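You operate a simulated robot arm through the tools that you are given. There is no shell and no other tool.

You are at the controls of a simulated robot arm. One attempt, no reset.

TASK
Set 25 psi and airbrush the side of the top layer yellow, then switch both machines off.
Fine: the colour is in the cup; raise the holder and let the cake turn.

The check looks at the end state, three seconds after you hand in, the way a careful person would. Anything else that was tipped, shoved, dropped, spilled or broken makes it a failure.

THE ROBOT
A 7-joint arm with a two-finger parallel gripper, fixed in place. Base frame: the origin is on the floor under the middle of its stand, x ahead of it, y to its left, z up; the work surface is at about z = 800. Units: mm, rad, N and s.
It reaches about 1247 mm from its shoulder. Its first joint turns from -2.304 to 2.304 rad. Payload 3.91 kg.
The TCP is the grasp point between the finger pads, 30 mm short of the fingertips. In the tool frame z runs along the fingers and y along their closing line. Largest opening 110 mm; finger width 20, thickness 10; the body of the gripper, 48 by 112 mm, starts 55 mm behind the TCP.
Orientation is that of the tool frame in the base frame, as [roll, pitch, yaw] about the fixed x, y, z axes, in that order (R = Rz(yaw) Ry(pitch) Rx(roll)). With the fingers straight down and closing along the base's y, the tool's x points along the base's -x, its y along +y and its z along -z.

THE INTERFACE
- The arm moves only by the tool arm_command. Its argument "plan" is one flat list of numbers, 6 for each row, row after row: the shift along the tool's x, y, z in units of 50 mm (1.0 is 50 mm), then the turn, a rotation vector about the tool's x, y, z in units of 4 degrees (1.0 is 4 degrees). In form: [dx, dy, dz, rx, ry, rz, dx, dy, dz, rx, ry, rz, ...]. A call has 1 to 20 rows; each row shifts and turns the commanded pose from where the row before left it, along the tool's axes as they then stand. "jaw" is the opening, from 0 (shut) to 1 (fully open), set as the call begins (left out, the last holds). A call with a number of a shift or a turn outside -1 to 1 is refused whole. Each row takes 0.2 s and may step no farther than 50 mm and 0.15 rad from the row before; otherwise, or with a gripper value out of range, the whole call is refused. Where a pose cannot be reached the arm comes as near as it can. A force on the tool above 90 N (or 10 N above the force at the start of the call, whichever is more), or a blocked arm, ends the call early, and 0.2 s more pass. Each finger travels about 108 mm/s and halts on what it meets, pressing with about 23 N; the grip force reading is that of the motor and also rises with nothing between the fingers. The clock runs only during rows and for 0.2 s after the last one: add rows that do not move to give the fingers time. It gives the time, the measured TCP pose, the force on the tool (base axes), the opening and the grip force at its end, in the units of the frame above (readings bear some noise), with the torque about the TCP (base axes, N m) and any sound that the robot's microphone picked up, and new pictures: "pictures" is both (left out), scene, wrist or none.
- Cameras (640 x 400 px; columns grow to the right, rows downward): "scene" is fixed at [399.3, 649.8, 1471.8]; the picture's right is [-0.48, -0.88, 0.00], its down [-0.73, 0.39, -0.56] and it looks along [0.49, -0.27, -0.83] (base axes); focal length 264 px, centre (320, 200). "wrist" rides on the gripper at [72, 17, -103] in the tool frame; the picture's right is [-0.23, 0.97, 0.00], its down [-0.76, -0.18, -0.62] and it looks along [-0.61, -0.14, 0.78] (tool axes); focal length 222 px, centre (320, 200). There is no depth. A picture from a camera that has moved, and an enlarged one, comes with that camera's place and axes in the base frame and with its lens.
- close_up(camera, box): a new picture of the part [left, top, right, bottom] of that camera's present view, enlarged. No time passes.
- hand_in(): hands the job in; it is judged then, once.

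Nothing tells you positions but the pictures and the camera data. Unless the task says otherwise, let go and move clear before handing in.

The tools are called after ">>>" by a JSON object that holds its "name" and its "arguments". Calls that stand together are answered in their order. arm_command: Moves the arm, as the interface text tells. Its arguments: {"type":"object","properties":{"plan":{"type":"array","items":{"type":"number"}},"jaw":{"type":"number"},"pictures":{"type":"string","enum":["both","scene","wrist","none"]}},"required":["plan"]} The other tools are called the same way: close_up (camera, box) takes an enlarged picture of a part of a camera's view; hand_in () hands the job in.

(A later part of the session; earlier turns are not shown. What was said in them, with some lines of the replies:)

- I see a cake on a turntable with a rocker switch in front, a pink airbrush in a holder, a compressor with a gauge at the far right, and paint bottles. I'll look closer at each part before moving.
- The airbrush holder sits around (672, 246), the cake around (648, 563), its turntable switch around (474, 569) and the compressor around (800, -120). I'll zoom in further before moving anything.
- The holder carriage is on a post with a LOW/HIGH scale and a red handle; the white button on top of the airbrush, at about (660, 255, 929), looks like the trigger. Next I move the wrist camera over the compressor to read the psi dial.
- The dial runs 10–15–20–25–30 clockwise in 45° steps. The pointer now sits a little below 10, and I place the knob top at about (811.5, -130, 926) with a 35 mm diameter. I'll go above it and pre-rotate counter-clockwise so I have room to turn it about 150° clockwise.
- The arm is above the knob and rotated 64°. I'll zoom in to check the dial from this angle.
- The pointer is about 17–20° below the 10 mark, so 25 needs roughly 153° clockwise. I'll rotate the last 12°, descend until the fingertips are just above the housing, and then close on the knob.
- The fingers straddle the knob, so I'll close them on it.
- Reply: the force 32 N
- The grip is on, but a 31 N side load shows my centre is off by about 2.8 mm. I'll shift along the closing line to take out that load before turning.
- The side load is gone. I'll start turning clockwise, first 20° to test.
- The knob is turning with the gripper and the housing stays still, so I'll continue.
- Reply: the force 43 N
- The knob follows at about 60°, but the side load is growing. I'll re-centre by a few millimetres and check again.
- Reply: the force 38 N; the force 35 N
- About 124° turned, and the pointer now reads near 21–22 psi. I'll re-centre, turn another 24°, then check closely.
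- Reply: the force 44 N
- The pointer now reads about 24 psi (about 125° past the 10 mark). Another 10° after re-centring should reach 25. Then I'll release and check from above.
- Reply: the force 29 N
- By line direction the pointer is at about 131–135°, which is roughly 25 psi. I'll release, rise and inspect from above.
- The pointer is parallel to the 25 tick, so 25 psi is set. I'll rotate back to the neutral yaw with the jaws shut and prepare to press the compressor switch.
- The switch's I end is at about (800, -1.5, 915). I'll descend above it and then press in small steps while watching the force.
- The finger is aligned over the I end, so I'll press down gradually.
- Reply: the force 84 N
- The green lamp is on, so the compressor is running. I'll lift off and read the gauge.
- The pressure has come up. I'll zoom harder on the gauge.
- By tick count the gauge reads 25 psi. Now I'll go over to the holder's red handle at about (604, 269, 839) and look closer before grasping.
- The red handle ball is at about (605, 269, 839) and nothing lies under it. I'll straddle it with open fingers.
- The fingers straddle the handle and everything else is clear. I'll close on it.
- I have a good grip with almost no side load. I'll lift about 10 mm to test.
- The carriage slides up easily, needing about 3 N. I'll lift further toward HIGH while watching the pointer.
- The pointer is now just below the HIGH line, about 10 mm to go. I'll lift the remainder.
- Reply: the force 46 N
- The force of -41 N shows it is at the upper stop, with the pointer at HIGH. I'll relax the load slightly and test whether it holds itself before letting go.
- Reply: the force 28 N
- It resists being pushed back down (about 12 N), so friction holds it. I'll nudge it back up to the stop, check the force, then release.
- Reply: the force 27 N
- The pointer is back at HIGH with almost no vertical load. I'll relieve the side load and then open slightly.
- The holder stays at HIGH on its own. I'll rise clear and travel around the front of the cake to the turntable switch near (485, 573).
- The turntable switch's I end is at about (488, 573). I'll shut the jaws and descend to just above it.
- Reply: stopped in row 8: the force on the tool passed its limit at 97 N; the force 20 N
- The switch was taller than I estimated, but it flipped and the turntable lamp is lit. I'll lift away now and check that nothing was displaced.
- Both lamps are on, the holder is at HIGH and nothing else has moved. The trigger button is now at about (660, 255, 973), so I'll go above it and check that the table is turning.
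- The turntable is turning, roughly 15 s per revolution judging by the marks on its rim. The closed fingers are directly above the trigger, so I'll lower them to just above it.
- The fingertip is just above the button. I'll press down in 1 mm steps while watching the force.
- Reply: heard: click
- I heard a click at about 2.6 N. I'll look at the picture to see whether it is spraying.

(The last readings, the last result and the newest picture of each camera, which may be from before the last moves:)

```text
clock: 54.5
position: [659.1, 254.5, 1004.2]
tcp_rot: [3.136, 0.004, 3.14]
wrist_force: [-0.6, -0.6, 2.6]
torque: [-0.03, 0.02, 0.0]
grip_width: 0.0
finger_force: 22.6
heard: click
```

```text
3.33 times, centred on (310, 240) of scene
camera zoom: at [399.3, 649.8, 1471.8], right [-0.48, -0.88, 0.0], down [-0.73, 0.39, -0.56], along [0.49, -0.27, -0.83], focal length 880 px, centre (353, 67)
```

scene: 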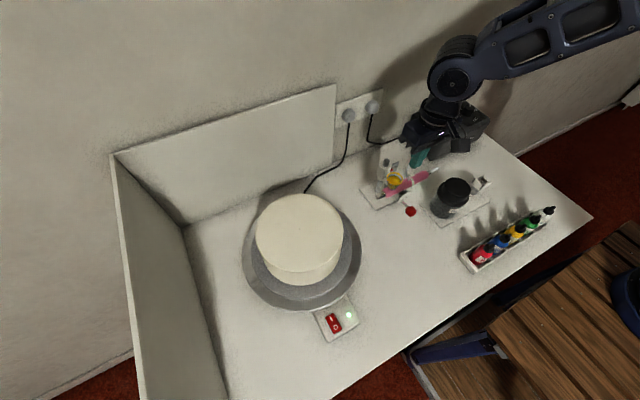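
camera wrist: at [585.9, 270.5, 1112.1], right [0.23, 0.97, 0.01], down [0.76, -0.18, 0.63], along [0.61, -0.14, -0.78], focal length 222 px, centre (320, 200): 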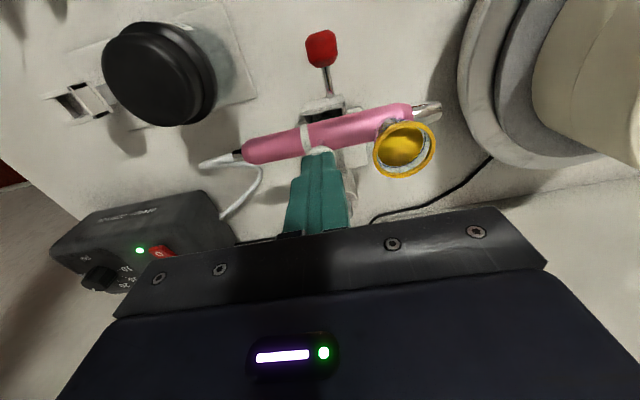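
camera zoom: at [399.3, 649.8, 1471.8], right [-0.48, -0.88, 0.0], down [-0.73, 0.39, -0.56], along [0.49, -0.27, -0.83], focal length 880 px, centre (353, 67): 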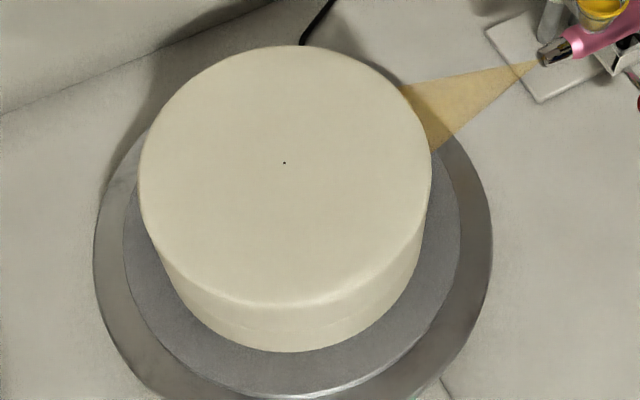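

It's spraying, with a cone reaching the cake. I'll hold steady and let the cake turn.

>>> {"name": "arm_command", "arguments": {"plan": [0, 0, 0, 0, 0, 0, 0, 0, 0, 0, 0, 0, 0, 0, 0, 0, 0, 0, 0, 0, 0, 0, 0, 0, 0, 0, 0, 0, 0, 0, 0, 0, 0, 0, 0, 0, 0, 0, 0, 0, 0, 0, 0, 0, 0, 0, 0, 0, 0, 0, 0, 0, 0, 0, 0, 0, 0, 0, 0, 0], "jaw": 0.0, "pictures": "scene"}}

>>> {"name": "close_up", "arguments": {"camera": "scene", "box": [250, 180, 370, 300]}}

>>> {"name": "close_up", "arguments": {"camera": "scene", "box": [320, 130, 440, 230]}}

```text
clock: 56.7
position: [659.7, 254.5, 1004.3]
tcp_rot: [3.135, 0.005, 3.139]
wrist_force: [-0.5, -1.1, 3.6]
torque: [-0.03, 0.04, -0.01]
grip_width: 0.0
finger_force: 23.2
```

scene: 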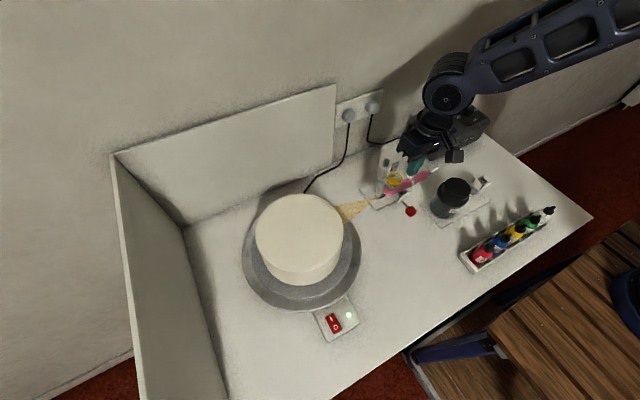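

```text
3.33 times, centred on (310, 240) of scene
camera zoom: at [399.3, 649.8, 1471.8], right [-0.48, -0.88, 0.0], down [-0.73, 0.39, -0.56], along [0.49, -0.27, -0.83], focal length 880 px, centre (353, 67)
```

zoom: 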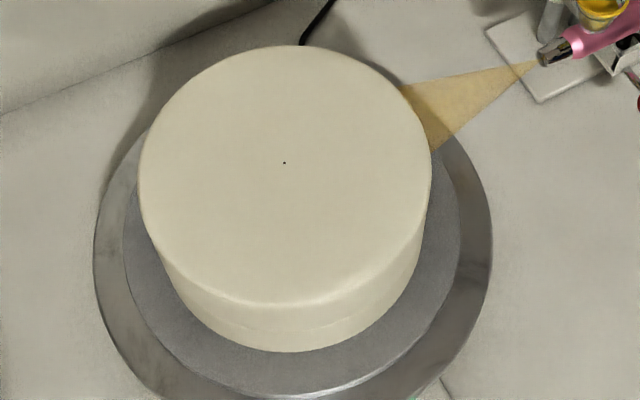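

```text
4.00 times, centred on (380, 180) of scene
camera zoom: at [399.3, 649.8, 1471.8], right [-0.48, -0.88, 0.0], down [-0.73, 0.39, -0.56], along [0.49, -0.27, -0.83], focal length 1056 px, centre (80, 280)
```

zoom: 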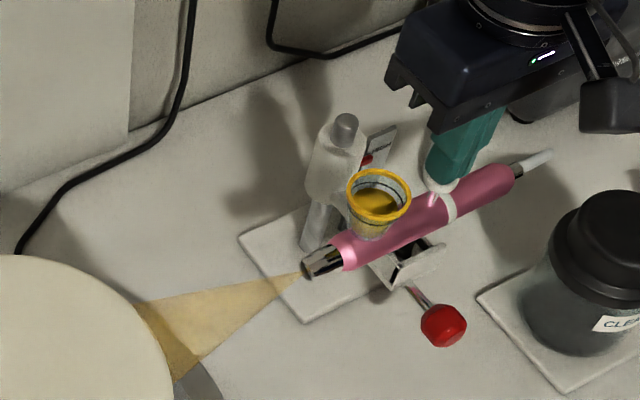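

It keeps spraying and the cup level is going down. The painted part rotates to the back first, so I'll keep holding.

>>> {"name": "arm_command", "arguments": {"plan": [0, 0, 0, 0, 0, 0, 0, 0, 0, 0, 0, 0, 0, 0, 0, 0, 0, 0, 0, 0, 0, 0, 0, 0, 0, 0, 0, 0, 0, 0, 0, 0, 0, 0, 0, 0, 0, 0, 0, 0, 0, 0, 0, 0, 0, 0, 0, 0, 0, 0, 0, 0, 0, 0, 0, 0, 0, 0, 0, 0, 0, 0, 0, 0, 0, 0, 0, 0, 0, 0, 0, 0], "jaw": 0.0, "pictures": "both"}}

>>> {"name": "close_up", "arguments": {"camera": "scene", "box": [250, 180, 370, 300]}}

>>> {"name": "close_up", "arguments": {"camera": "scene", "box": [320, 130, 440, 230]}}

>>> {"name": "close_up", "arguments": {"camera": "wrist", "box": [440, 0, 640, 220]}}

```text
clock: 59.3
position: [659.9, 254.3, 1003.2]
tcp_rot: [3.137, 0.004, 3.139]
wrist_force: [-0.8, -1.5, 2.9]
torque: [0.01, 0.02, 0.0]
grip_width: 0.0
finger_force: 22.7
camera wrist: at [586.0, 270.7, 1107.6], right [0.23, 0.97, 0.01], down [0.76, -0.18, 0.63], along [0.61, -0.14, -0.78], focal length 222 px, centre (320, 200)
```

scene: 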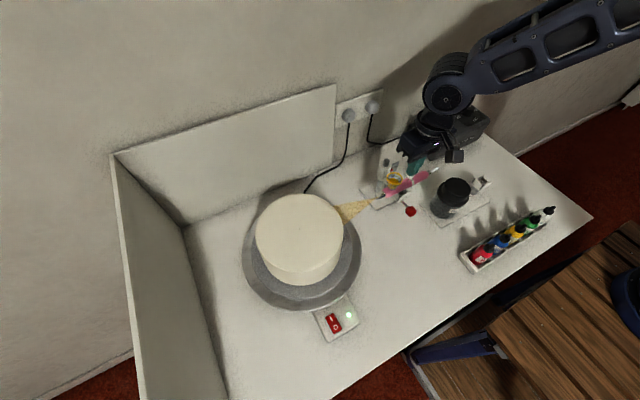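
wrist: 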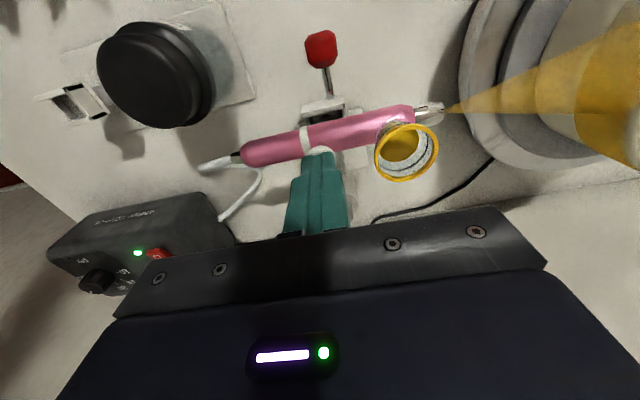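

```text
3.33 times, centred on (310, 240) of scene
camera zoom: at [399.3, 649.8, 1471.8], right [-0.48, -0.88, 0.0], down [-0.73, 0.39, -0.56], along [0.49, -0.27, -0.83], focal length 880 px, centre (353, 67)
```

zoom: 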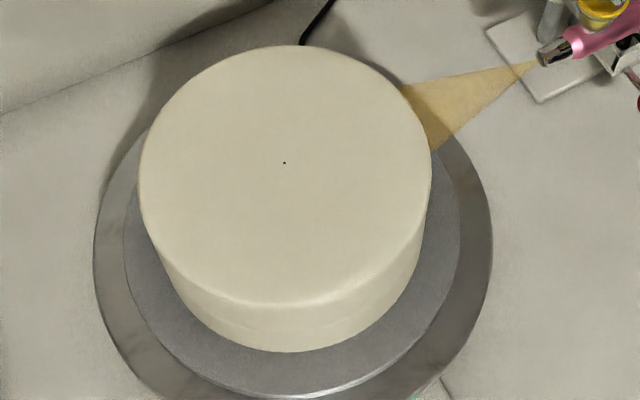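

```text
4.00 times, centred on (380, 180) of scene
camera zoom: at [399.3, 649.8, 1471.8], right [-0.48, -0.88, 0.0], down [-0.73, 0.39, -0.56], along [0.49, -0.27, -0.83], focal length 1056 px, centre (80, 280)
```

zoom: 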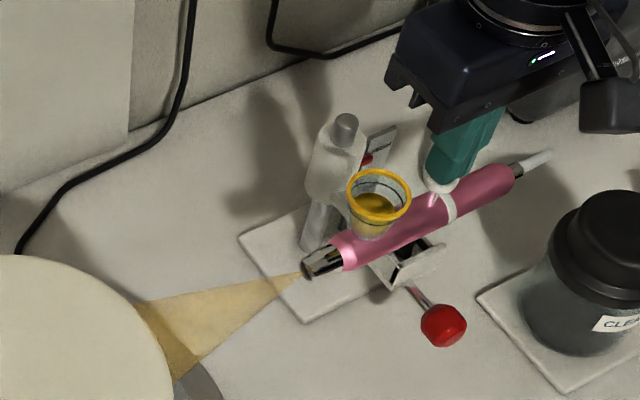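

```text
1.82 times, centred on (540, 110) of wrist
camera zoom: at [586.0, 270.7, 1107.6], right [0.23, 0.97, 0.01], down [0.76, -0.18, 0.63], along [0.61, -0.14, -0.78], focal length 404 px, centre (-80, 364)
```

zoom: 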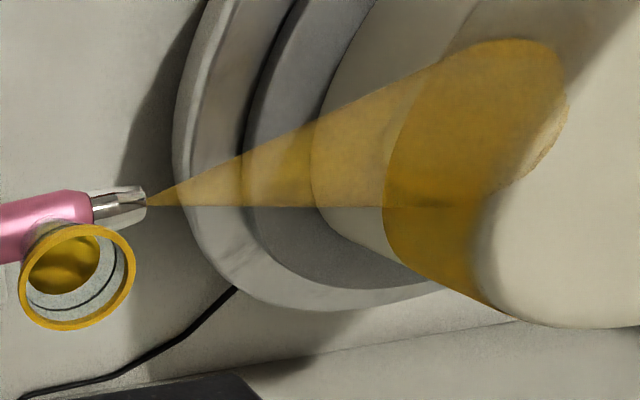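

Yellow is going onto the side of the top layer as it turns. I'll keep holding and watch both the coverage and the cup level.

>>> {"name": "arm_command", "arguments": {"plan": [0, 0, 0, 0, 0, 0, 0, 0, 0, 0, 0, 0, 0, 0, 0, 0, 0, 0, 0, 0, 0, 0, 0, 0, 0, 0, 0, 0, 0, 0, 0, 0, 0, 0, 0, 0, 0, 0, 0, 0, 0, 0, 0, 0, 0, 0, 0, 0, 0, 0, 0, 0, 0, 0, 0, 0, 0, 0, 0, 0, 0, 0, 0, 0, 0, 0, 0, 0, 0, 0, 0, 0], "jaw": 0.0, "pictures": "scene"}}

>>> {"name": "close_up", "arguments": {"camera": "scene", "box": [240, 170, 420, 310]}}

>>> {"name": "close_up", "arguments": {"camera": "wrist", "box": [360, 0, 640, 220]}}

```text
clock: 61.9
position: [659.4, 255.2, 1005.0]
tcp_rot: [3.137, 0.002, 3.138]
wrist_force: [-0.1, 0.3, 2.9]
torque: [0.01, 0.01, 0.05]
grip_width: 0.1
finger_force: 22.8
```

scene: 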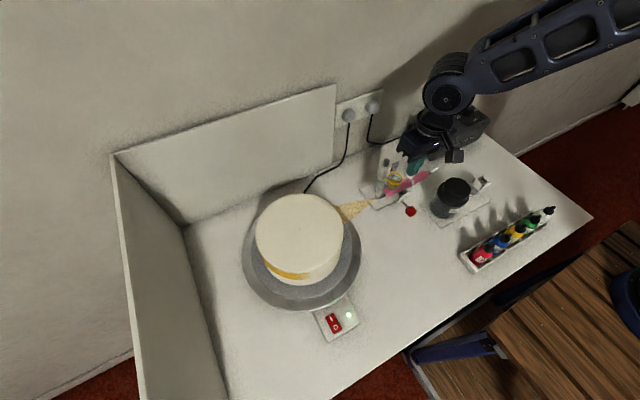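

```text
2.86 times, centred on (330, 240) of scene
camera zoom: at [399.3, 649.8, 1471.8], right [-0.48, -0.88, 0.0], down [-0.73, 0.39, -0.56], along [0.49, -0.27, -0.83], focal length 754 px, centre (291, 86)
```

zoom: 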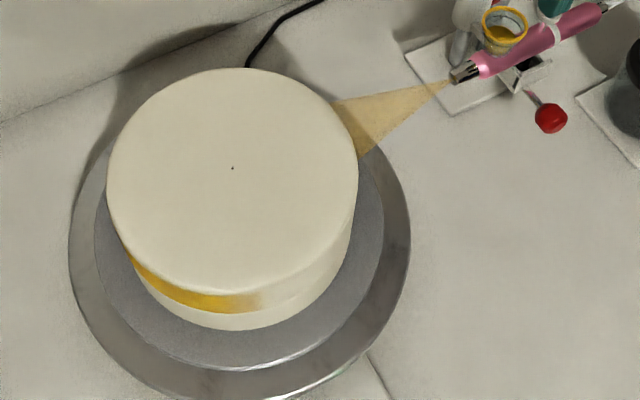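

```text
1.82 times, centred on (500, 110) of wrist
camera zoom: at [586.0, 270.7, 1107.6], right [0.23, 0.97, 0.01], down [0.76, -0.18, 0.63], along [0.61, -0.14, -0.78], focal length 404 px, centre (-7, 364)
```

zoom: 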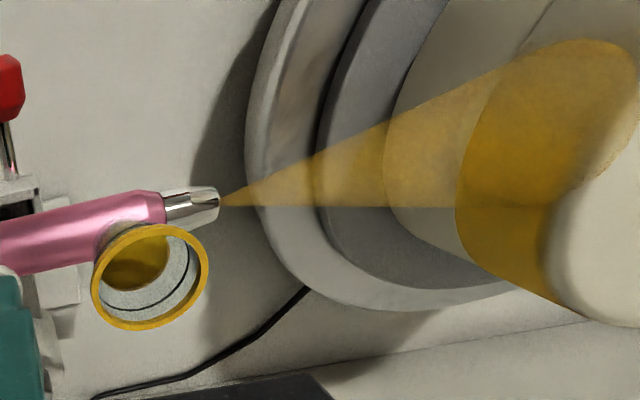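

The band is clean and sits on the top layer only. The leading edge has gone about 250° in 7.4 s, so roughly 3.2 s more completes the turn. I'll hold for about 4.2 s to get some overlap.

>>> {"name": "arm_command", "arguments": {"plan": [0, 0, 0, 0, 0, 0, 0, 0, 0, 0, 0, 0, 0, 0, 0, 0, 0, 0, 0, 0, 0, 0, 0, 0, 0, 0, 0, 0, 0, 0, 0, 0, 0, 0, 0, 0, 0, 0, 0, 0, 0, 0, 0, 0, 0, 0, 0, 0, 0, 0, 0, 0, 0, 0, 0, 0, 0, 0, 0, 0, 0, 0, 0, 0, 0, 0, 0, 0, 0, 0, 0, 0, 0, 0, 0, 0, 0, 0, 0, 0, 0, 0, 0, 0, 0, 0, 0, 0, 0, 0, 0, 0, 0, 0, 0, 0, 0, 0, 0, 0, 0, 0, 0, 0, 0, 0, 0, 0, 0, 0, 0, 0, 0, 0], "jaw": 0.0, "pictures": "scene"}}

>>> {"name": "close_up", "arguments": {"camera": "scene", "box": [240, 170, 420, 310]}}

>>> {"name": "close_up", "arguments": {"camera": "wrist", "box": [360, 0, 640, 220]}}

```text
clock: 65.9
position: [659.3, 254.5, 1005.4]
tcp_rot: [3.137, 0.004, 3.14]
wrist_force: [0.2, -1.3, 2.5]
torque: [0.0, 0.02, -0.01]
grip_width: 0.0
finger_force: 22.6
```

scene: 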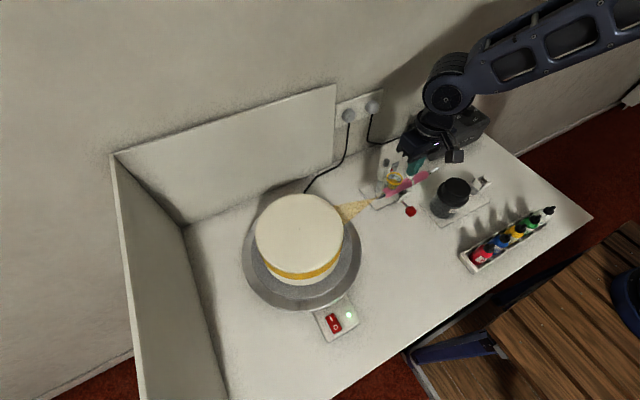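

```text
2.86 times, centred on (330, 240) of scene
camera zoom: at [399.3, 649.8, 1471.8], right [-0.48, -0.88, 0.0], down [-0.73, 0.39, -0.56], along [0.49, -0.27, -0.83], focal length 754 px, centre (291, 86)
```

zoom: 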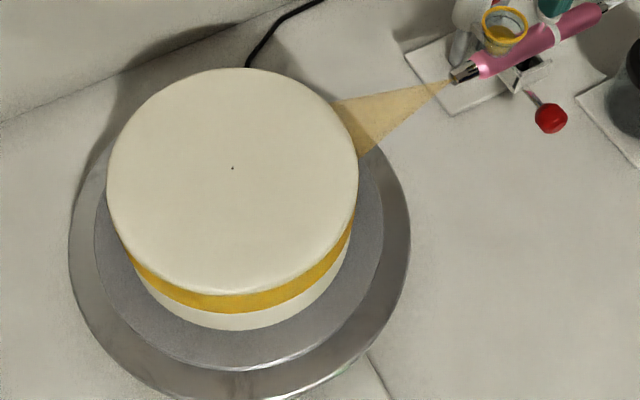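

```text
1.82 times, centred on (500, 110) of wrist
camera zoom: at [586.0, 270.7, 1107.6], right [0.23, 0.97, 0.01], down [0.76, -0.18, 0.63], along [0.61, -0.14, -0.78], focal length 404 px, centre (-7, 364)
```

zoom: 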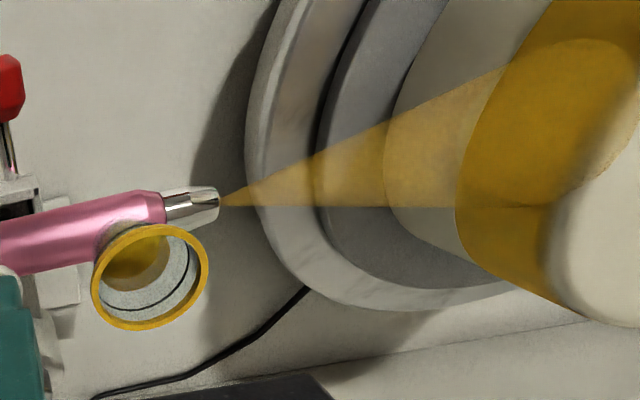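

A full revolution is covered and the band closes on itself at the spray point. I'll hold a moment longer for overlap and then release the trigger.

>>> {"name": "arm_command", "arguments": {"plan": [0, 0, 0, 0, 0, 0, 0, 0, 0, 0, 0, 0, 0, 0, 0, 0, 0, 0, 0, 0, -0.2, 0, 0, 0, 0, 0, -0.5, 0, 0, 0, 0, 0, -0.8, 0, 0, 0, 0, 0, 0, 0, 0, 0], "jaw": 0.0, "pictures": "both"}}

>>> {"name": "close_up", "arguments": {"camera": "scene", "box": [240, 170, 420, 310]}}

>>> {"name": "close_up", "arguments": {"camera": "wrist", "box": [360, 0, 640, 220]}}

```text
clock: 67.5
position: [659.3, 254.4, 1078.9]
tcp_rot: [3.136, 0.004, 3.139]
wrist_force: [-0.9, 0.1, -0.6]
torque: [-0.01, -0.01, -0.01]
grip_width: 0.0
finger_force: 23.1
camera wrist: at [586.2, 269.9, 1181.9], right [0.23, 0.97, 0.01], down [0.76, -0.18, 0.63], along [0.61, -0.14, -0.78], focal length 222 px, centre (320, 200)
```

scene: 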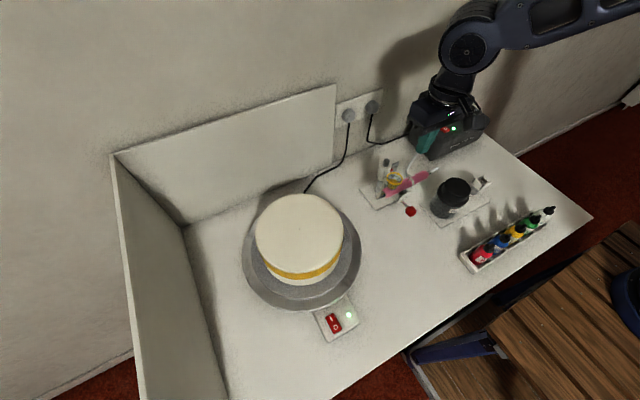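
wrist: 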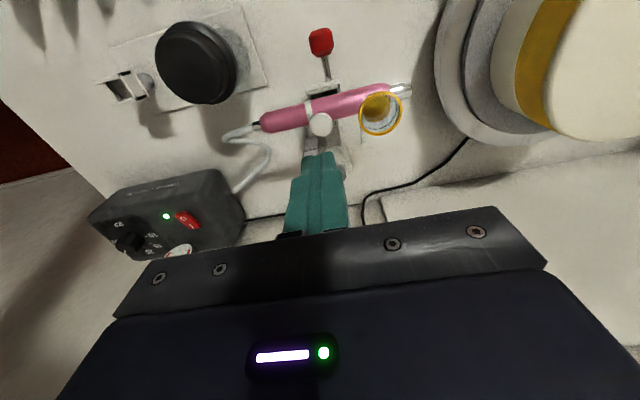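

```text
2.86 times, centred on (330, 240) of scene
camera zoom: at [399.3, 649.8, 1471.8], right [-0.48, -0.88, 0.0], down [-0.73, 0.39, -0.56], along [0.49, -0.27, -0.83], focal length 754 px, centre (291, 86)
```

zoom: 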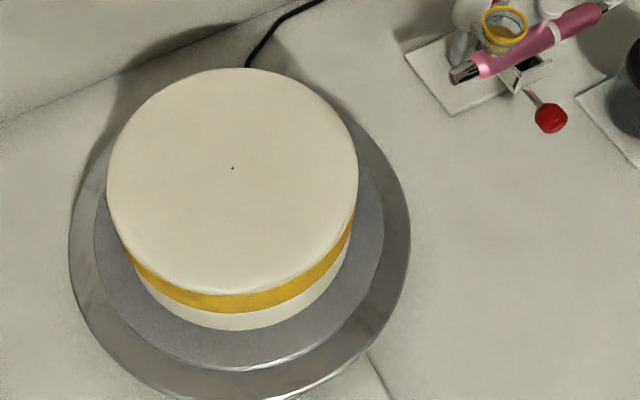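

```text
1.82 times, centred on (500, 110) of wrist
camera zoom: at [586.2, 269.9, 1181.9], right [0.23, 0.97, 0.01], down [0.76, -0.18, 0.63], along [0.61, -0.14, -0.78], focal length 404 px, centre (-7, 364)
```

zoom: 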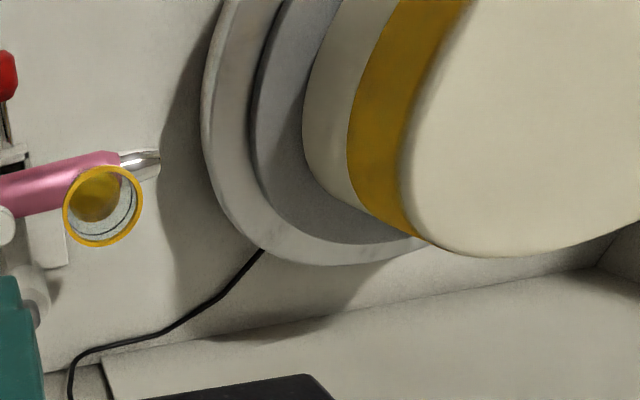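

The spray has stopped and the band looks even. I'll head to the compressor while watching the rest of the circumference go past.

>>> {"name": "arm_command", "arguments": {"plan": [-0.393, -0.848, 0.1, 0, 0, 0, -0.393, -0.848, 0.1, 0, 0, 0, -0.393, -0.848, 0.1, 0, 0, 0, -0.393, -0.848, 0.1, 0, 0, 0, -0.393, -0.848, 0.1, 0, 0, 0, -0.393, -0.848, 0.1, 0, 0, 0, 0, 0, 0, 0, 0, 0], "jaw": 0.0, "pictures": "wrist"}}

>>> {"name": "close_up", "arguments": {"camera": "scene", "box": [240, 170, 370, 310]}}

>>> {"name": "close_up", "arguments": {"camera": "wrist", "box": [200, 40, 440, 230]}}

```text
clock: 69.1
position: [779.8, 0.5, 1048.0]
tcp_rot: [3.136, 0.003, 3.141]
wrist_force: [-0.1, -0.4, 0.7]
torque: [-0.04, -0.05, 0.03]
grip_width: 0.0
finger_force: 22.8
camera wrist: at [706.0, 15.5, 1151.5], right [0.23, 0.97, 0.01], down [0.76, -0.18, 0.63], along [0.61, -0.14, -0.78], focal length 222 px, centre (320, 200)
```

wrist: 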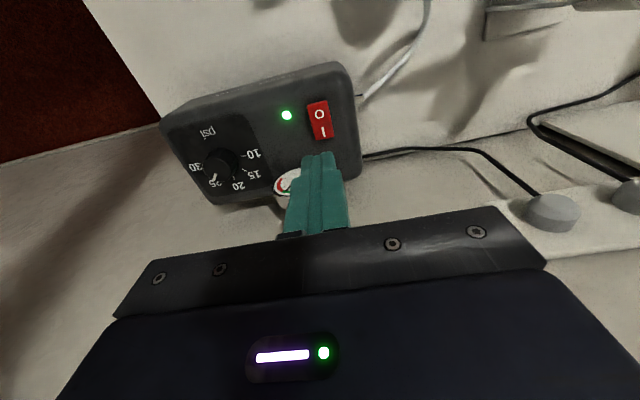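

```text
2.86 times, centred on (305, 240) of scene
camera zoom: at [399.3, 649.8, 1471.8], right [-0.48, -0.88, 0.0], down [-0.73, 0.39, -0.56], along [0.49, -0.27, -0.83], focal length 754 px, centre (363, 86)
```

zoom: 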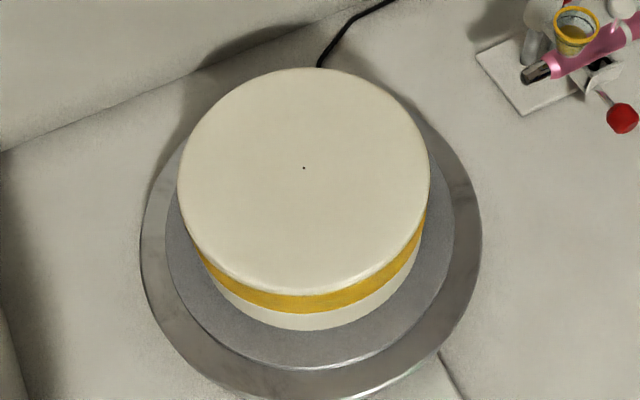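

```text
2.11 times, centred on (320, 135) of wrist
camera zoom: at [706.0, 15.5, 1151.5], right [0.23, 0.97, 0.01], down [0.76, -0.18, 0.63], along [0.61, -0.14, -0.78], focal length 468 px, centre (320, 337)
```

zoom: 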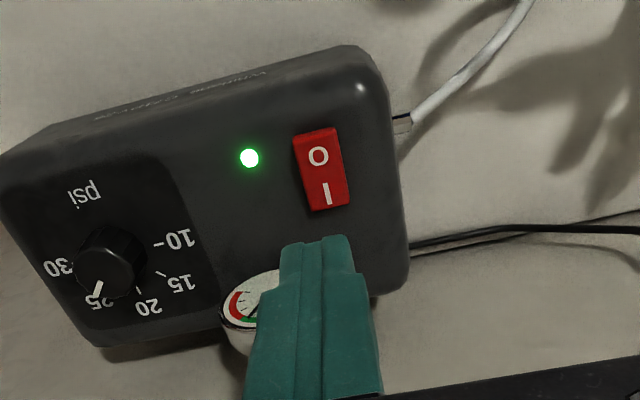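

>>> {"name": "arm_command", "arguments": {"plan": [0.06, -0.01, 0.3, 0, 0, 0, 0, 0, 0.5, 0, 0, 0, 0, 0, 0.5, 0, 0, 0, 0, 0, 0.4, 0, 0, 0, 0, 0, 0.14, 0, 0, 0, 0, 0, 0, 0, 0, 0, 0, 0, 0, 0, 0, 0], "jaw": 0.0, "pictures": "none"}}

>>> {"name": "close_up", "arguments": {"camera": "scene", "box": [240, 170, 370, 310]}}

>>> {"name": "close_up", "arguments": {"camera": "wrist", "box": [240, 80, 420, 220]}}

>>> {"name": "arm_command", "arguments": {"plan": [0, 0, 0, 0, 0, 0, 0, 0, 0, 0, 0, 0, 0, 0, 0, 0, 0, 0, 0, 0, 0, 0, 0, 0, 0, 0, 0, 0, 0, 0, 0, 0, 0, 0, 0, 0, 0, 0, 0, 0, 0, 0, 0, 0, 0, 0, 0, 0], "jaw": 0.0, "pictures": "none"}}

>>> {"name": "close_up", "arguments": {"camera": "scene", "box": [240, 170, 370, 310]}}

>>> {"name": "arm_command", "arguments": {"plan": [0, 0, 0, 0, 0, 0, 0, 0, 0, 0, 0, 0, 0, 0, 0, 0, 0, 0, 0, 0, 0, 0, 0, 0, 0, 0, 0, 0, 0, 0, 0, 0, 0, 0, 0, 0, 0, 0, 0, 0, 0, 0, 0, 0, 0, 0, 0, 0], "jaw": 0.0, "pictures": "none"}}

>>> {"name": "close_up", "arguments": {"camera": "scene", "box": [240, 170, 370, 310]}}

>>> {"name": "arm_command", "arguments": {"plan": [0, 0, 0, 0, 0, 0, 0, 0, 0, 0, 0, 0, 0, 0, 0, 0, 0, 0, 0, 0, 0, 0, 0, 0, 0, 0, 0, 0, 0, 0, 0, 0, 0, 0, 0, 0, 0, 0, 0, 0, 0, 0, 0, 0, 0, 0, 0, 0], "jaw": 0.0, "pictures": "none"}}

>>> {"name": "close_up", "arguments": {"camera": "scene", "box": [240, 170, 370, 310]}}

```text
clock: 70.7
position: [773.9, -0.7, 955.1]
tcp_rot: [3.137, 0.003, 3.139]
wrist_force: [0.2, 0.0, -0.5]
torque: [-0.03, -0.02, -0.01]
grip_width: 0.0
finger_force: 23.9
```

```text
2.86 times, centred on (305, 240) of scene
camera zoom: at [399.3, 649.8, 1471.8], right [-0.48, -0.88, 0.0], down [-0.73, 0.39, -0.56], along [0.49, -0.27, -0.83], focal length 754 px, centre (363, 86)
```

zoom: 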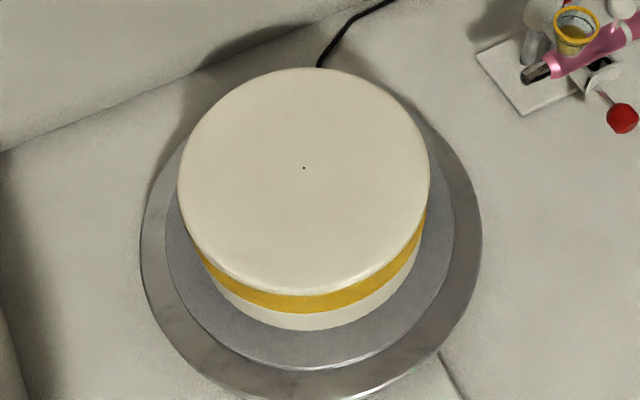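

```text
2.86 times, centred on (330, 150) of wrist
camera zoom: at [701.5, 14.7, 1058.9], right [0.23, 0.97, 0.01], down [0.76, -0.18, 0.63], along [0.61, -0.14, -0.78], focal length 635 px, centre (291, 343)
```

zoom: 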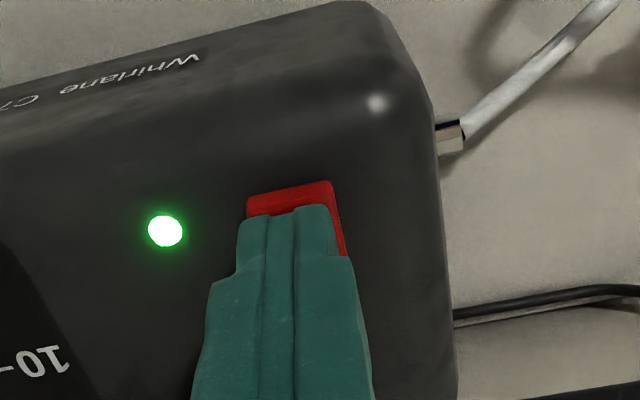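

```text
clock: 72.5
position: [775.6, -0.1, 955.4]
tcp_rot: [3.137, 0.002, 3.14]
wrist_force: [0.6, -0.5, -0.7]
torque: [0.02, 0.0, 0.01]
grip_width: 0.0
finger_force: 22.7
```

```text
2.86 times, centred on (305, 240) of scene
camera zoom: at [399.3, 649.8, 1471.8], right [-0.48, -0.88, 0.0], down [-0.73, 0.39, -0.56], along [0.49, -0.27, -0.83], focal length 754 px, centre (363, 86)
```

zoom: 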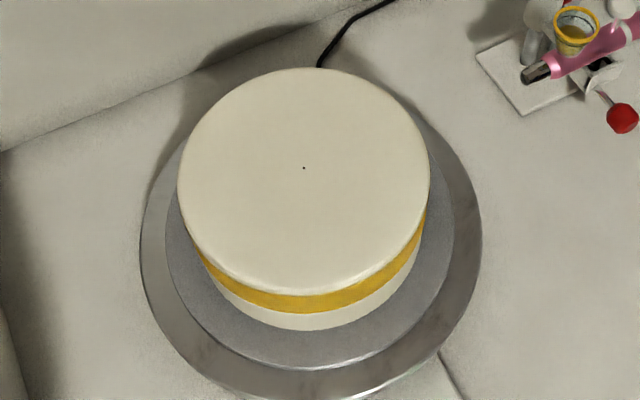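

```text
clock: 74.3
position: [775.2, 0.1, 955.3]
tcp_rot: [3.136, 0.002, 3.139]
wrist_force: [-0.3, 0.1, -0.3]
torque: [0.03, 0.01, 0.01]
grip_width: 0.0
finger_force: 22.7
```

```text
2.86 times, centred on (305, 240) of scene
camera zoom: at [399.3, 649.8, 1471.8], right [-0.48, -0.88, 0.0], down [-0.73, 0.39, -0.56], along [0.49, -0.27, -0.83], focal length 754 px, centre (363, 86)
```

zoom: 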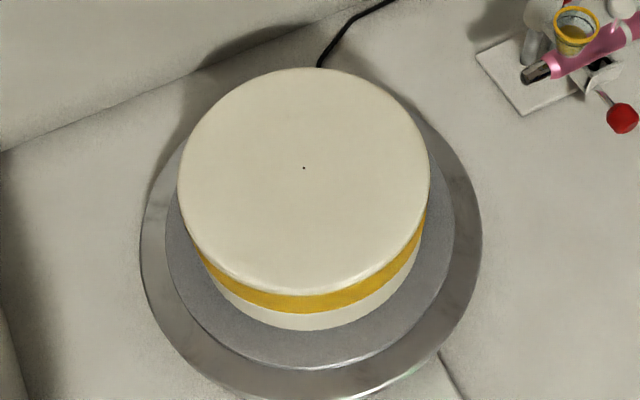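

```text
clock: 76.1
position: [775.4, -1.1, 955.6]
tcp_rot: [3.136, 0.004, 3.14]
wrist_force: [-0.6, 0.5, 0.1]
torque: [-0.01, 0.0, 0.02]
grip_width: 0.1
finger_force: 22.8
```

```text
2.86 times, centred on (305, 240) of scene
camera zoom: at [399.3, 649.8, 1471.8], right [-0.48, -0.88, 0.0], down [-0.73, 0.39, -0.56], along [0.49, -0.27, -0.83], focal length 754 px, centre (363, 86)
```

zoom: 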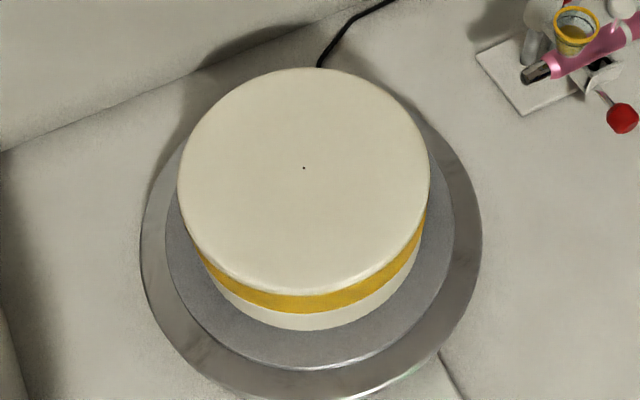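

The band looks complete and even all the way round. I'll zoom once on its detail before switching the compressor off.

>>> {"name": "close_up", "arguments": {"camera": "scene", "box": [270, 250, 340, 300]}}

>>> {"name": "close_up", "arguments": {"camera": "scene", "box": [410, 85, 490, 155]}}

```text
8.00 times, centred on (305, 275) of scene
camera zoom: at [399.3, 649.8, 1471.8], right [-0.48, -0.88, 0.0], down [-0.73, 0.39, -0.56], along [0.49, -0.27, -0.83], focal length 2112 px, centre (440, -400)
```

zoom: 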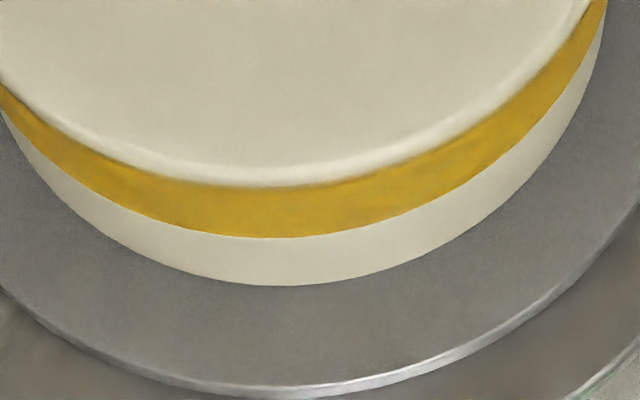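

```text
5.71 times, centred on (450, 120) of scene
camera zoom: at [399.3, 649.8, 1471.8], right [-0.48, -0.88, 0.0], down [-0.73, 0.39, -0.56], along [0.49, -0.27, -0.83], focal length 1509 px, centre (-423, 657)
```

zoom: 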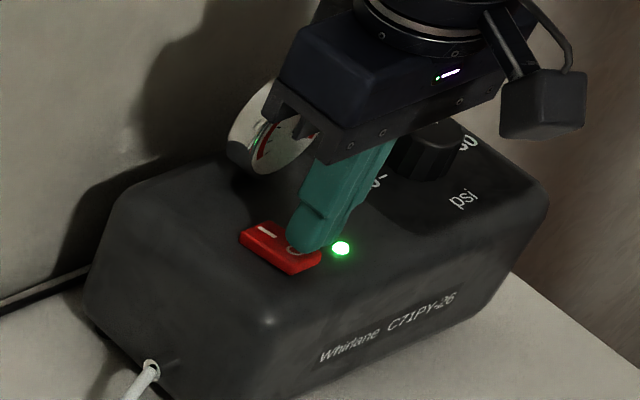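

The coat is solid and confined to the top layer. Now I'll press the O end of the compressor switch.

>>> {"name": "arm_command", "arguments": {"plan": [0, 0, 0.08, 0, 0, 0, 0, 0, 0.08, 0, 0, 0, 0, 0, 0.05, 0, 0, 0], "jaw": 0.0, "pictures": "wrist"}}

```text
clock: 76.9
position: [773.3, -0.6, 947.7]
tcp_rot: [3.136, 0.006, 3.14]
wrist_force: [-11.9, -0.4, 23.1]
torque: [-0.03, 0.15, -0.1]
grip_width: 0.0
finger_force: 23.6
camera wrist: at [700.2, 14.9, 1050.1], right [0.23, 0.97, 0.01], down [0.76, -0.18, 0.63], along [0.61, -0.14, -0.78], focal length 222 px, centre (320, 200)
```

wrist: 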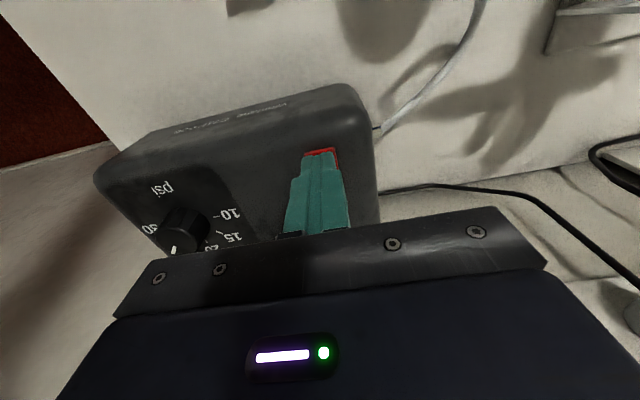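

The compressor lamp has gone out. I'll lift off and check.

>>> {"name": "arm_command", "arguments": {"plan": [0, 0, -0.3, 0, 0, 0, 0, 0, -0.9, 0, 0, 0, 0.2, 0, -0.9, 0, 0, 0, 0, 0, -0.3, 0, 0, 0, 0, 0, 0, 0, 0, 0], "jaw": 0.0, "pictures": "both"}}

>>> {"name": "close_up", "arguments": {"camera": "scene", "box": [410, 85, 490, 155]}}

>>> {"name": "close_up", "arguments": {"camera": "wrist", "box": [180, 40, 420, 230]}}

```text
clock: 78.1
position: [763.7, -2.6, 1066.3]
tcp_rot: [3.136, 0.002, 3.141]
wrist_force: [0.4, -0.1, 0.2]
torque: [0.02, 0.0, 0.03]
grip_width: 0.0
finger_force: 23.1
camera wrist: at [689.8, 13.4, 1169.9], right [0.23, 0.97, 0.01], down [0.76, -0.18, 0.62], along [0.61, -0.14, -0.78], focal length 222 px, centre (320, 200)
```

scene: 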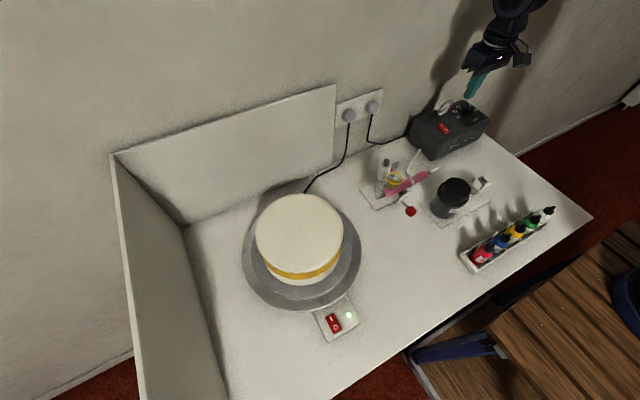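
wrist: 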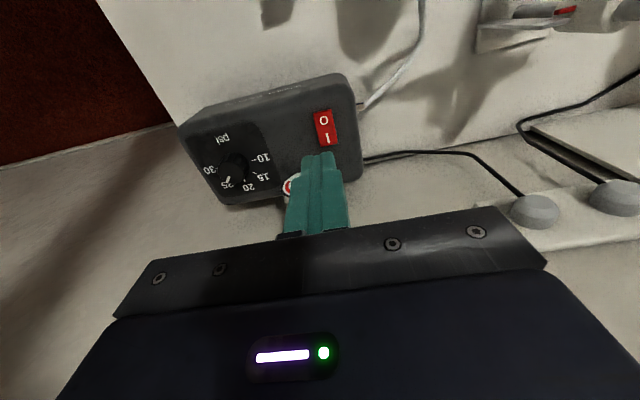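

```text
5.71 times, centred on (450, 120) of scene
camera zoom: at [399.3, 649.8, 1471.8], right [-0.48, -0.88, 0.0], down [-0.73, 0.39, -0.56], along [0.49, -0.27, -0.83], focal length 1509 px, centre (-423, 657)
```

zoom: 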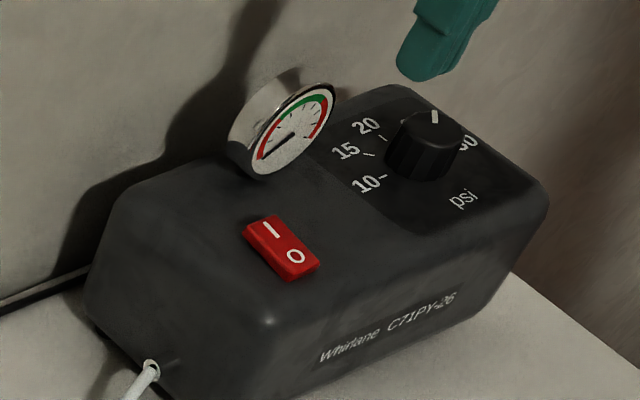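

```text
2.11 times, centred on (300, 135) of wrist
camera zoom: at [689.8, 13.4, 1169.9], right [0.23, 0.97, 0.01], down [0.76, -0.18, 0.62], along [0.61, -0.14, -0.78], focal length 468 px, centre (362, 337)
```

zoom: 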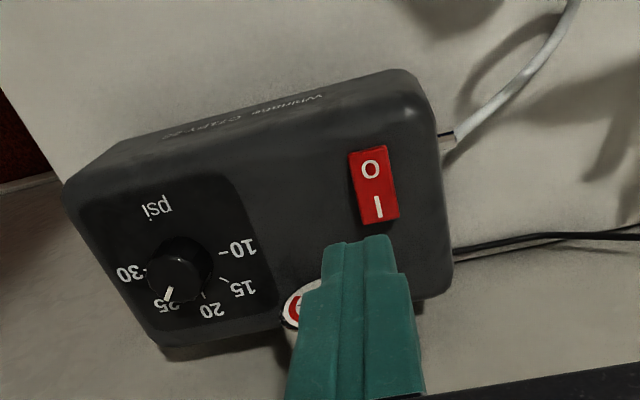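

The compressor is off, the gauge is back at zero and the dial stays at 25. Now I'll go around to the turntable switch's O end at about (462, 574).

>>> {"name": "arm_command", "arguments": {"plan": [0.669, 0.578, 0, 0, 0, 0, 0.669, 0.578, 0, 0, 0, 0, 0.669, 0.578, 0, 0, 0, 0, 0.669, 0.578, 0, 0, 0, 0, 0.669, 0.578, 0, 0, 0, 0, 0.669, 0.578, 0, 0, 0, 0, 0.669, 0.578, 0, 0, 0, 0, 0.669, 0.578, 0, 0, 0, 0, 0.669, 0.578, 0, 0, 0, 0, 0, 0.903, 0, 0, 0, 0, 0, 0.903, 0, 0, 0, 0, 0, 0.903, 0, 0, 0, 0, 0, 0.903, 0, 0, 0, 0, 0, 0.903, 0, 0, 0, 0, 0, 0.903, 0, 0, 0, 0, 0, 0.903, 0, 0, 0, 0, 0, 0, 0, 0, 0, 0], "jaw": 0.0, "pictures": "wrist"}}

>>> {"name": "close_up", "arguments": {"camera": "wrist", "box": [240, 30, 420, 190]}}

```text
clock: 81.7
position: [463.4, 575.0, 1067.0]
tcp_rot: [3.136, 0.004, 3.141]
wrist_force: [0.0, 0.2, 0.1]
torque: [-0.01, -0.02, 0.0]
grip_width: 0.0
finger_force: 22.4
camera wrist: at [389.8, 590.6, 1169.4], right [0.23, 0.97, 0.01], down [0.76, -0.18, 0.63], along [0.61, -0.14, -0.78], focal length 222 px, centre (320, 200)
```

wrist: 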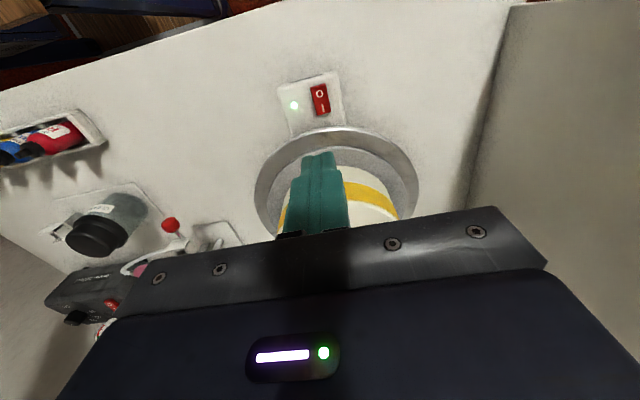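

```text
2.50 times, centred on (330, 110) of wrist
camera zoom: at [389.8, 590.6, 1169.4], right [0.23, 0.97, 0.01], down [0.76, -0.18, 0.63], along [0.61, -0.14, -0.78], focal length 555 px, centre (295, 425)
```

zoom: 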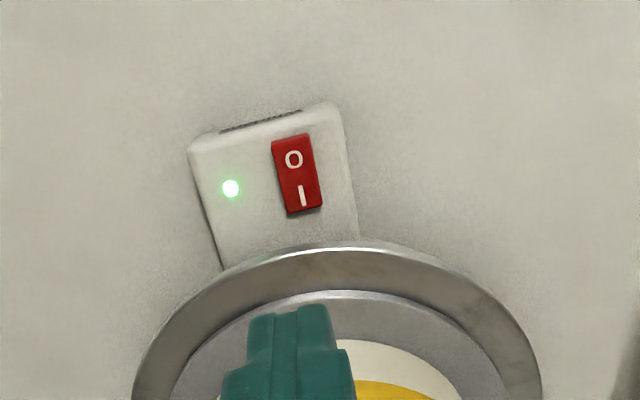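

>>> {"name": "arm_command", "arguments": {"plan": [0.02, -0.03, 0.9, 0, 0, 0, 0, 0, 0.9, 0, 0, 0, 0, 0, 0.9, 0, 0, 0, 0, 0, 0.7, 0, 0, 0, 0, 0, 0.3, 0, 0, 0, 0, 0, 0, 0, 0, 0], "jaw": 0.0, "pictures": "both"}}

>>> {"name": "close_up", "arguments": {"camera": "wrist", "box": [220, 80, 420, 220]}}

```text
clock: 83.1
position: [464.2, 575.6, 881.9]
tcp_rot: [3.136, 0.003, 3.14]
wrist_force: [0.5, 0.3, -0.8]
torque: [-0.02, 0.04, 0.06]
grip_width: 0.0
finger_force: 23.1
camera wrist: at [389.9, 590.9, 986.3], right [0.23, 0.97, 0.01], down [0.76, -0.18, 0.63], along [0.61, -0.14, -0.78], focal length 222 px, centre (320, 200)
```

scene: 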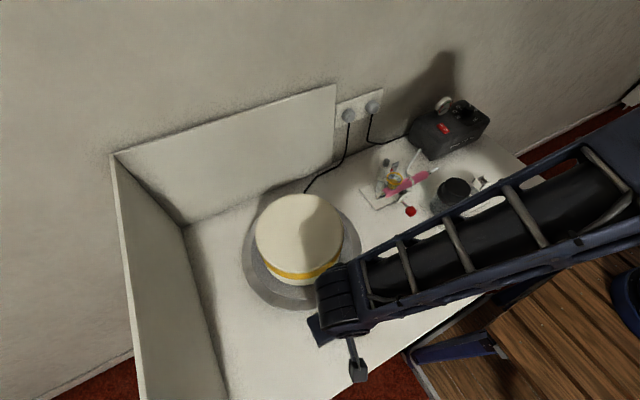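
wrist: 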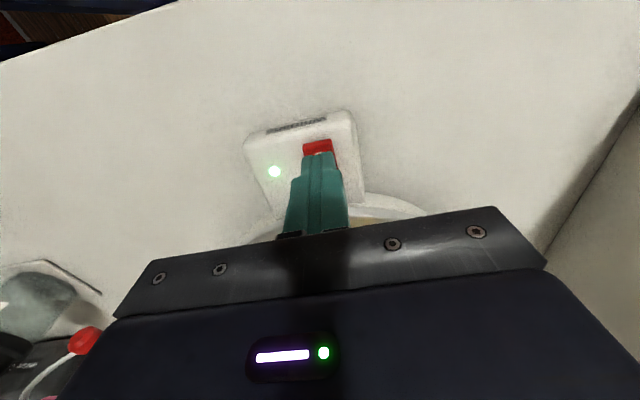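

```text
2.86 times, centred on (320, 150) of wrist
camera zoom: at [389.9, 590.9, 986.3], right [0.23, 0.97, 0.01], down [0.76, -0.18, 0.63], along [0.61, -0.14, -0.78], focal length 635 px, centre (320, 343)
```

zoom: 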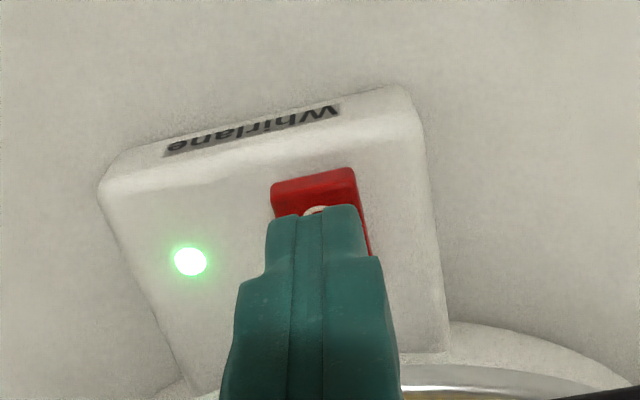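

The finger is over the O half. I'll nudge 3 mm outward and press in small steps.

>>> {"name": "arm_command", "arguments": {"plan": [0.06, 0, 0.08, 0, 0, 0, 0, 0, 0.06, 0, 0, 0, 0, 0, 0.05, 0, 0, 0], "jaw": 0.0, "pictures": "none"}}

```text
clock: 83.9
position: [460.6, 575.5, 872.6]
tcp_rot: [3.137, 0.003, 3.139]
wrist_force: [0.0, 0.0, -0.6]
torque: [-0.01, 0.01, -0.03]
grip_width: 0.2
finger_force: 22.8
```

>>> {"name": "arm_command", "arguments": {"plan": [0, 0, 0.05, 0, 0, 0, 0, 0, 0.05, 0, 0, 0], "jaw": 0.0, "pictures": "none"}}

```text
clock: 84.5
position: [460.5, 575.2, 868.0]
tcp_rot: [3.135, 0.004, 3.139]
wrist_force: [-4.8, -2.5, 7.8]
torque: [-0.09, 0.04, -0.13]
grip_width: 0.1
finger_force: 22.9
```

Contact has started at about 8 N. I'll press a little more.

>>> {"name": "arm_command", "arguments": {"plan": [0, 0, 0.04, 0, 0, 0, 0, 0, 0.03, 0, 0, 0], "jaw": 0.0, "pictures": "wrist"}}

```text
clock: 85.1
position: [461.1, 574.0, 868.5]
tcp_rot: [3.13, 0.008, 3.14]
wrist_force: [-7.7, -21.0, 79.6]
torque: [-0.72, -0.62, 0.36]
grip_width: 0.0
finger_force: 22.7
camera wrist: at [386.4, 589.6, 971.9], right [0.23, 0.97, 0.01], down [0.76, -0.19, 0.63], along [0.61, -0.13, -0.78], focal length 222 px, centre (320, 200)
```

wrist: 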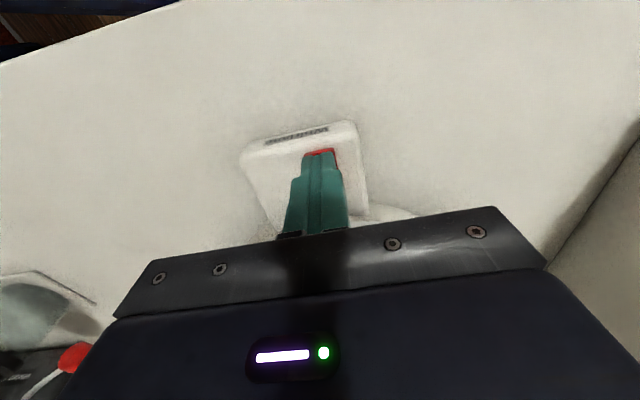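

The turntable lamp is off. I'll lift away and retreat to a clear position.

>>> {"name": "arm_command", "arguments": {"plan": [0, 0, -0.3, 0, 0, 0, 0, 0, -0.9, 0, 0, 0, 0, 0, -0.9, 0, 0, 0, 0, 0, -0.9, 0, 0, 0, 0, 0, -0.9, 0, 0, 0, 0, -0.9, 0, 0, 0, 0, 0, -0.9, 0, 0, 0, 0, 0, -0.9, 0, 0, 0, 0, 0, -0.9, 0, 0, 0, 0, 0, -0.9, 0, 0, 0, 0, 0, -0.9, 0, 0, 0, 0, 0, -0.9, 0, 0, 0, 0, 0, -0.9, 0, 0, 0, 0, 0, -0.9, 0, 0, 0, 0, 0, 0, 0, 0, 0, 0], "jaw": 0.0, "pictures": "both"}}

>>> {"name": "close_up", "arguments": {"camera": "scene", "box": [230, 170, 390, 350]}}

>>> {"name": "close_up", "arguments": {"camera": "scene", "box": [360, 80, 520, 240]}}

>>> {"name": "close_up", "arguments": {"camera": "scene", "box": [300, 290, 370, 350]}}

```text
clock: 88.3
position: [459.5, 167.7, 1055.8]
tcp_rot: [3.135, 0.004, 3.14]
wrist_force: [-0.6, 0.0, 0.0]
torque: [-0.02, 0.0, 0.04]
grip_width: 0.0
finger_force: 23.0
camera wrist: at [385.6, 183.2, 1159.5], right [0.23, 0.97, 0.01], down [0.76, -0.18, 0.63], along [0.61, -0.14, -0.78], focal length 222 px, centre (320, 200)
```

scene: 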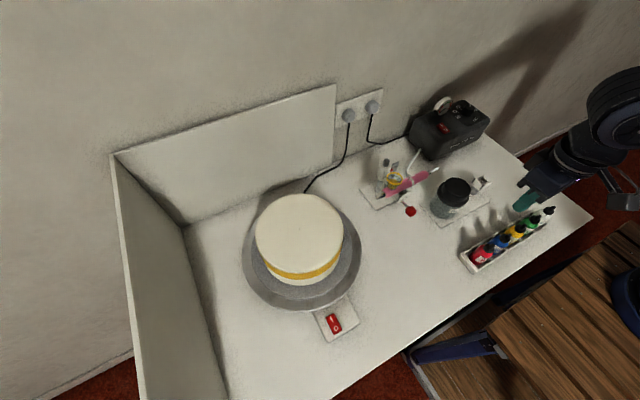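
wrist: 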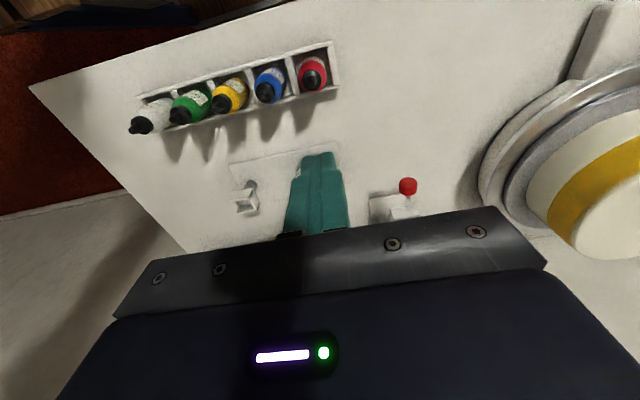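

```text
2.22 times, centred on (310, 260) of scene
camera zoom: at [399.3, 649.8, 1471.8], right [-0.48, -0.88, 0.0], down [-0.73, 0.39, -0.56], along [0.49, -0.27, -0.83], focal length 587 px, centre (342, 67)
```

zoom: 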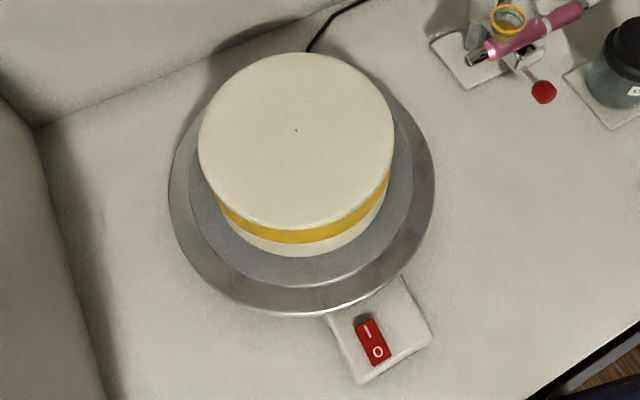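

```text
2.50 times, centred on (440, 160) of scene
camera zoom: at [399.3, 649.8, 1471.8], right [-0.48, -0.88, 0.0], down [-0.73, 0.39, -0.56], along [0.49, -0.27, -0.83], focal length 660 px, centre (20, 300)
```

zoom: 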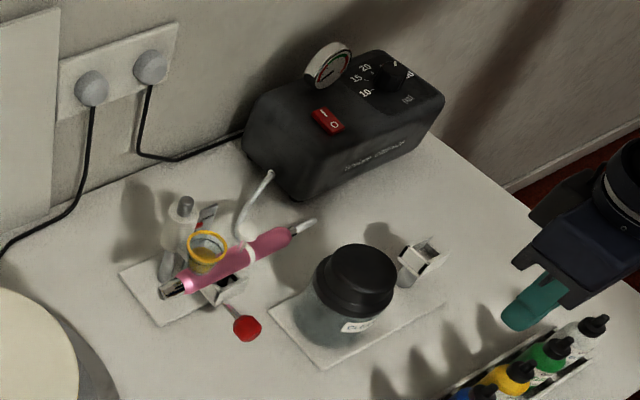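

```text
6.67 times, centred on (335, 320) of scene
camera zoom: at [399.3, 649.8, 1471.8], right [-0.48, -0.88, 0.0], down [-0.73, 0.39, -0.56], along [0.49, -0.27, -0.83], focal length 1760 px, centre (220, -600)
```

zoom: 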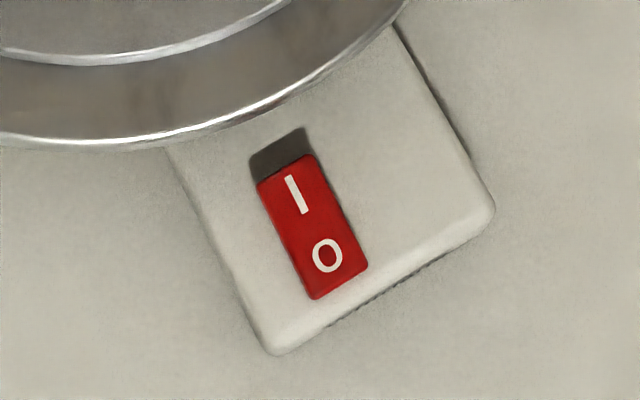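

Both lamps are out with both rockers at O, the gauge is at zero and the dial is at 25. The top layer's side is yellow all the way round, nothing was disturbed, and the arm is clear, so I'm handing in.

>>> {"name": "hand_in", "arguments": {}}

```text
The job is handed in.
```

The side of the cake's top layer is yellow all the way round, and both the compressor and the turntable are switched off. I have handed the job in; no result has come back yet.

- **Pressure:** I turned the dial to 25 psi. With the compressor running, the gauge needle stood at the 25 tick.
- **Spraying:** I raised the holder to HIGH, where it stayed by itself. I held the trigger for a little over one full turn of the cake. The band is solid and even, and stays on the top layer.
- **Switching off:** Both lamps are out, both switches are at O and the gauge is back at zero. The dial is still at 25, and the holder is still at HIGH.
- **A harder press than planned:** The turntable switch was taller than I estimated, so the first press reached 97 N and the arm stopped itself. The switch worked normally afterwards.
- **Surroundings:** In the final pictures nothing is tipped, spilled or out of place. The arm is clear of the table.
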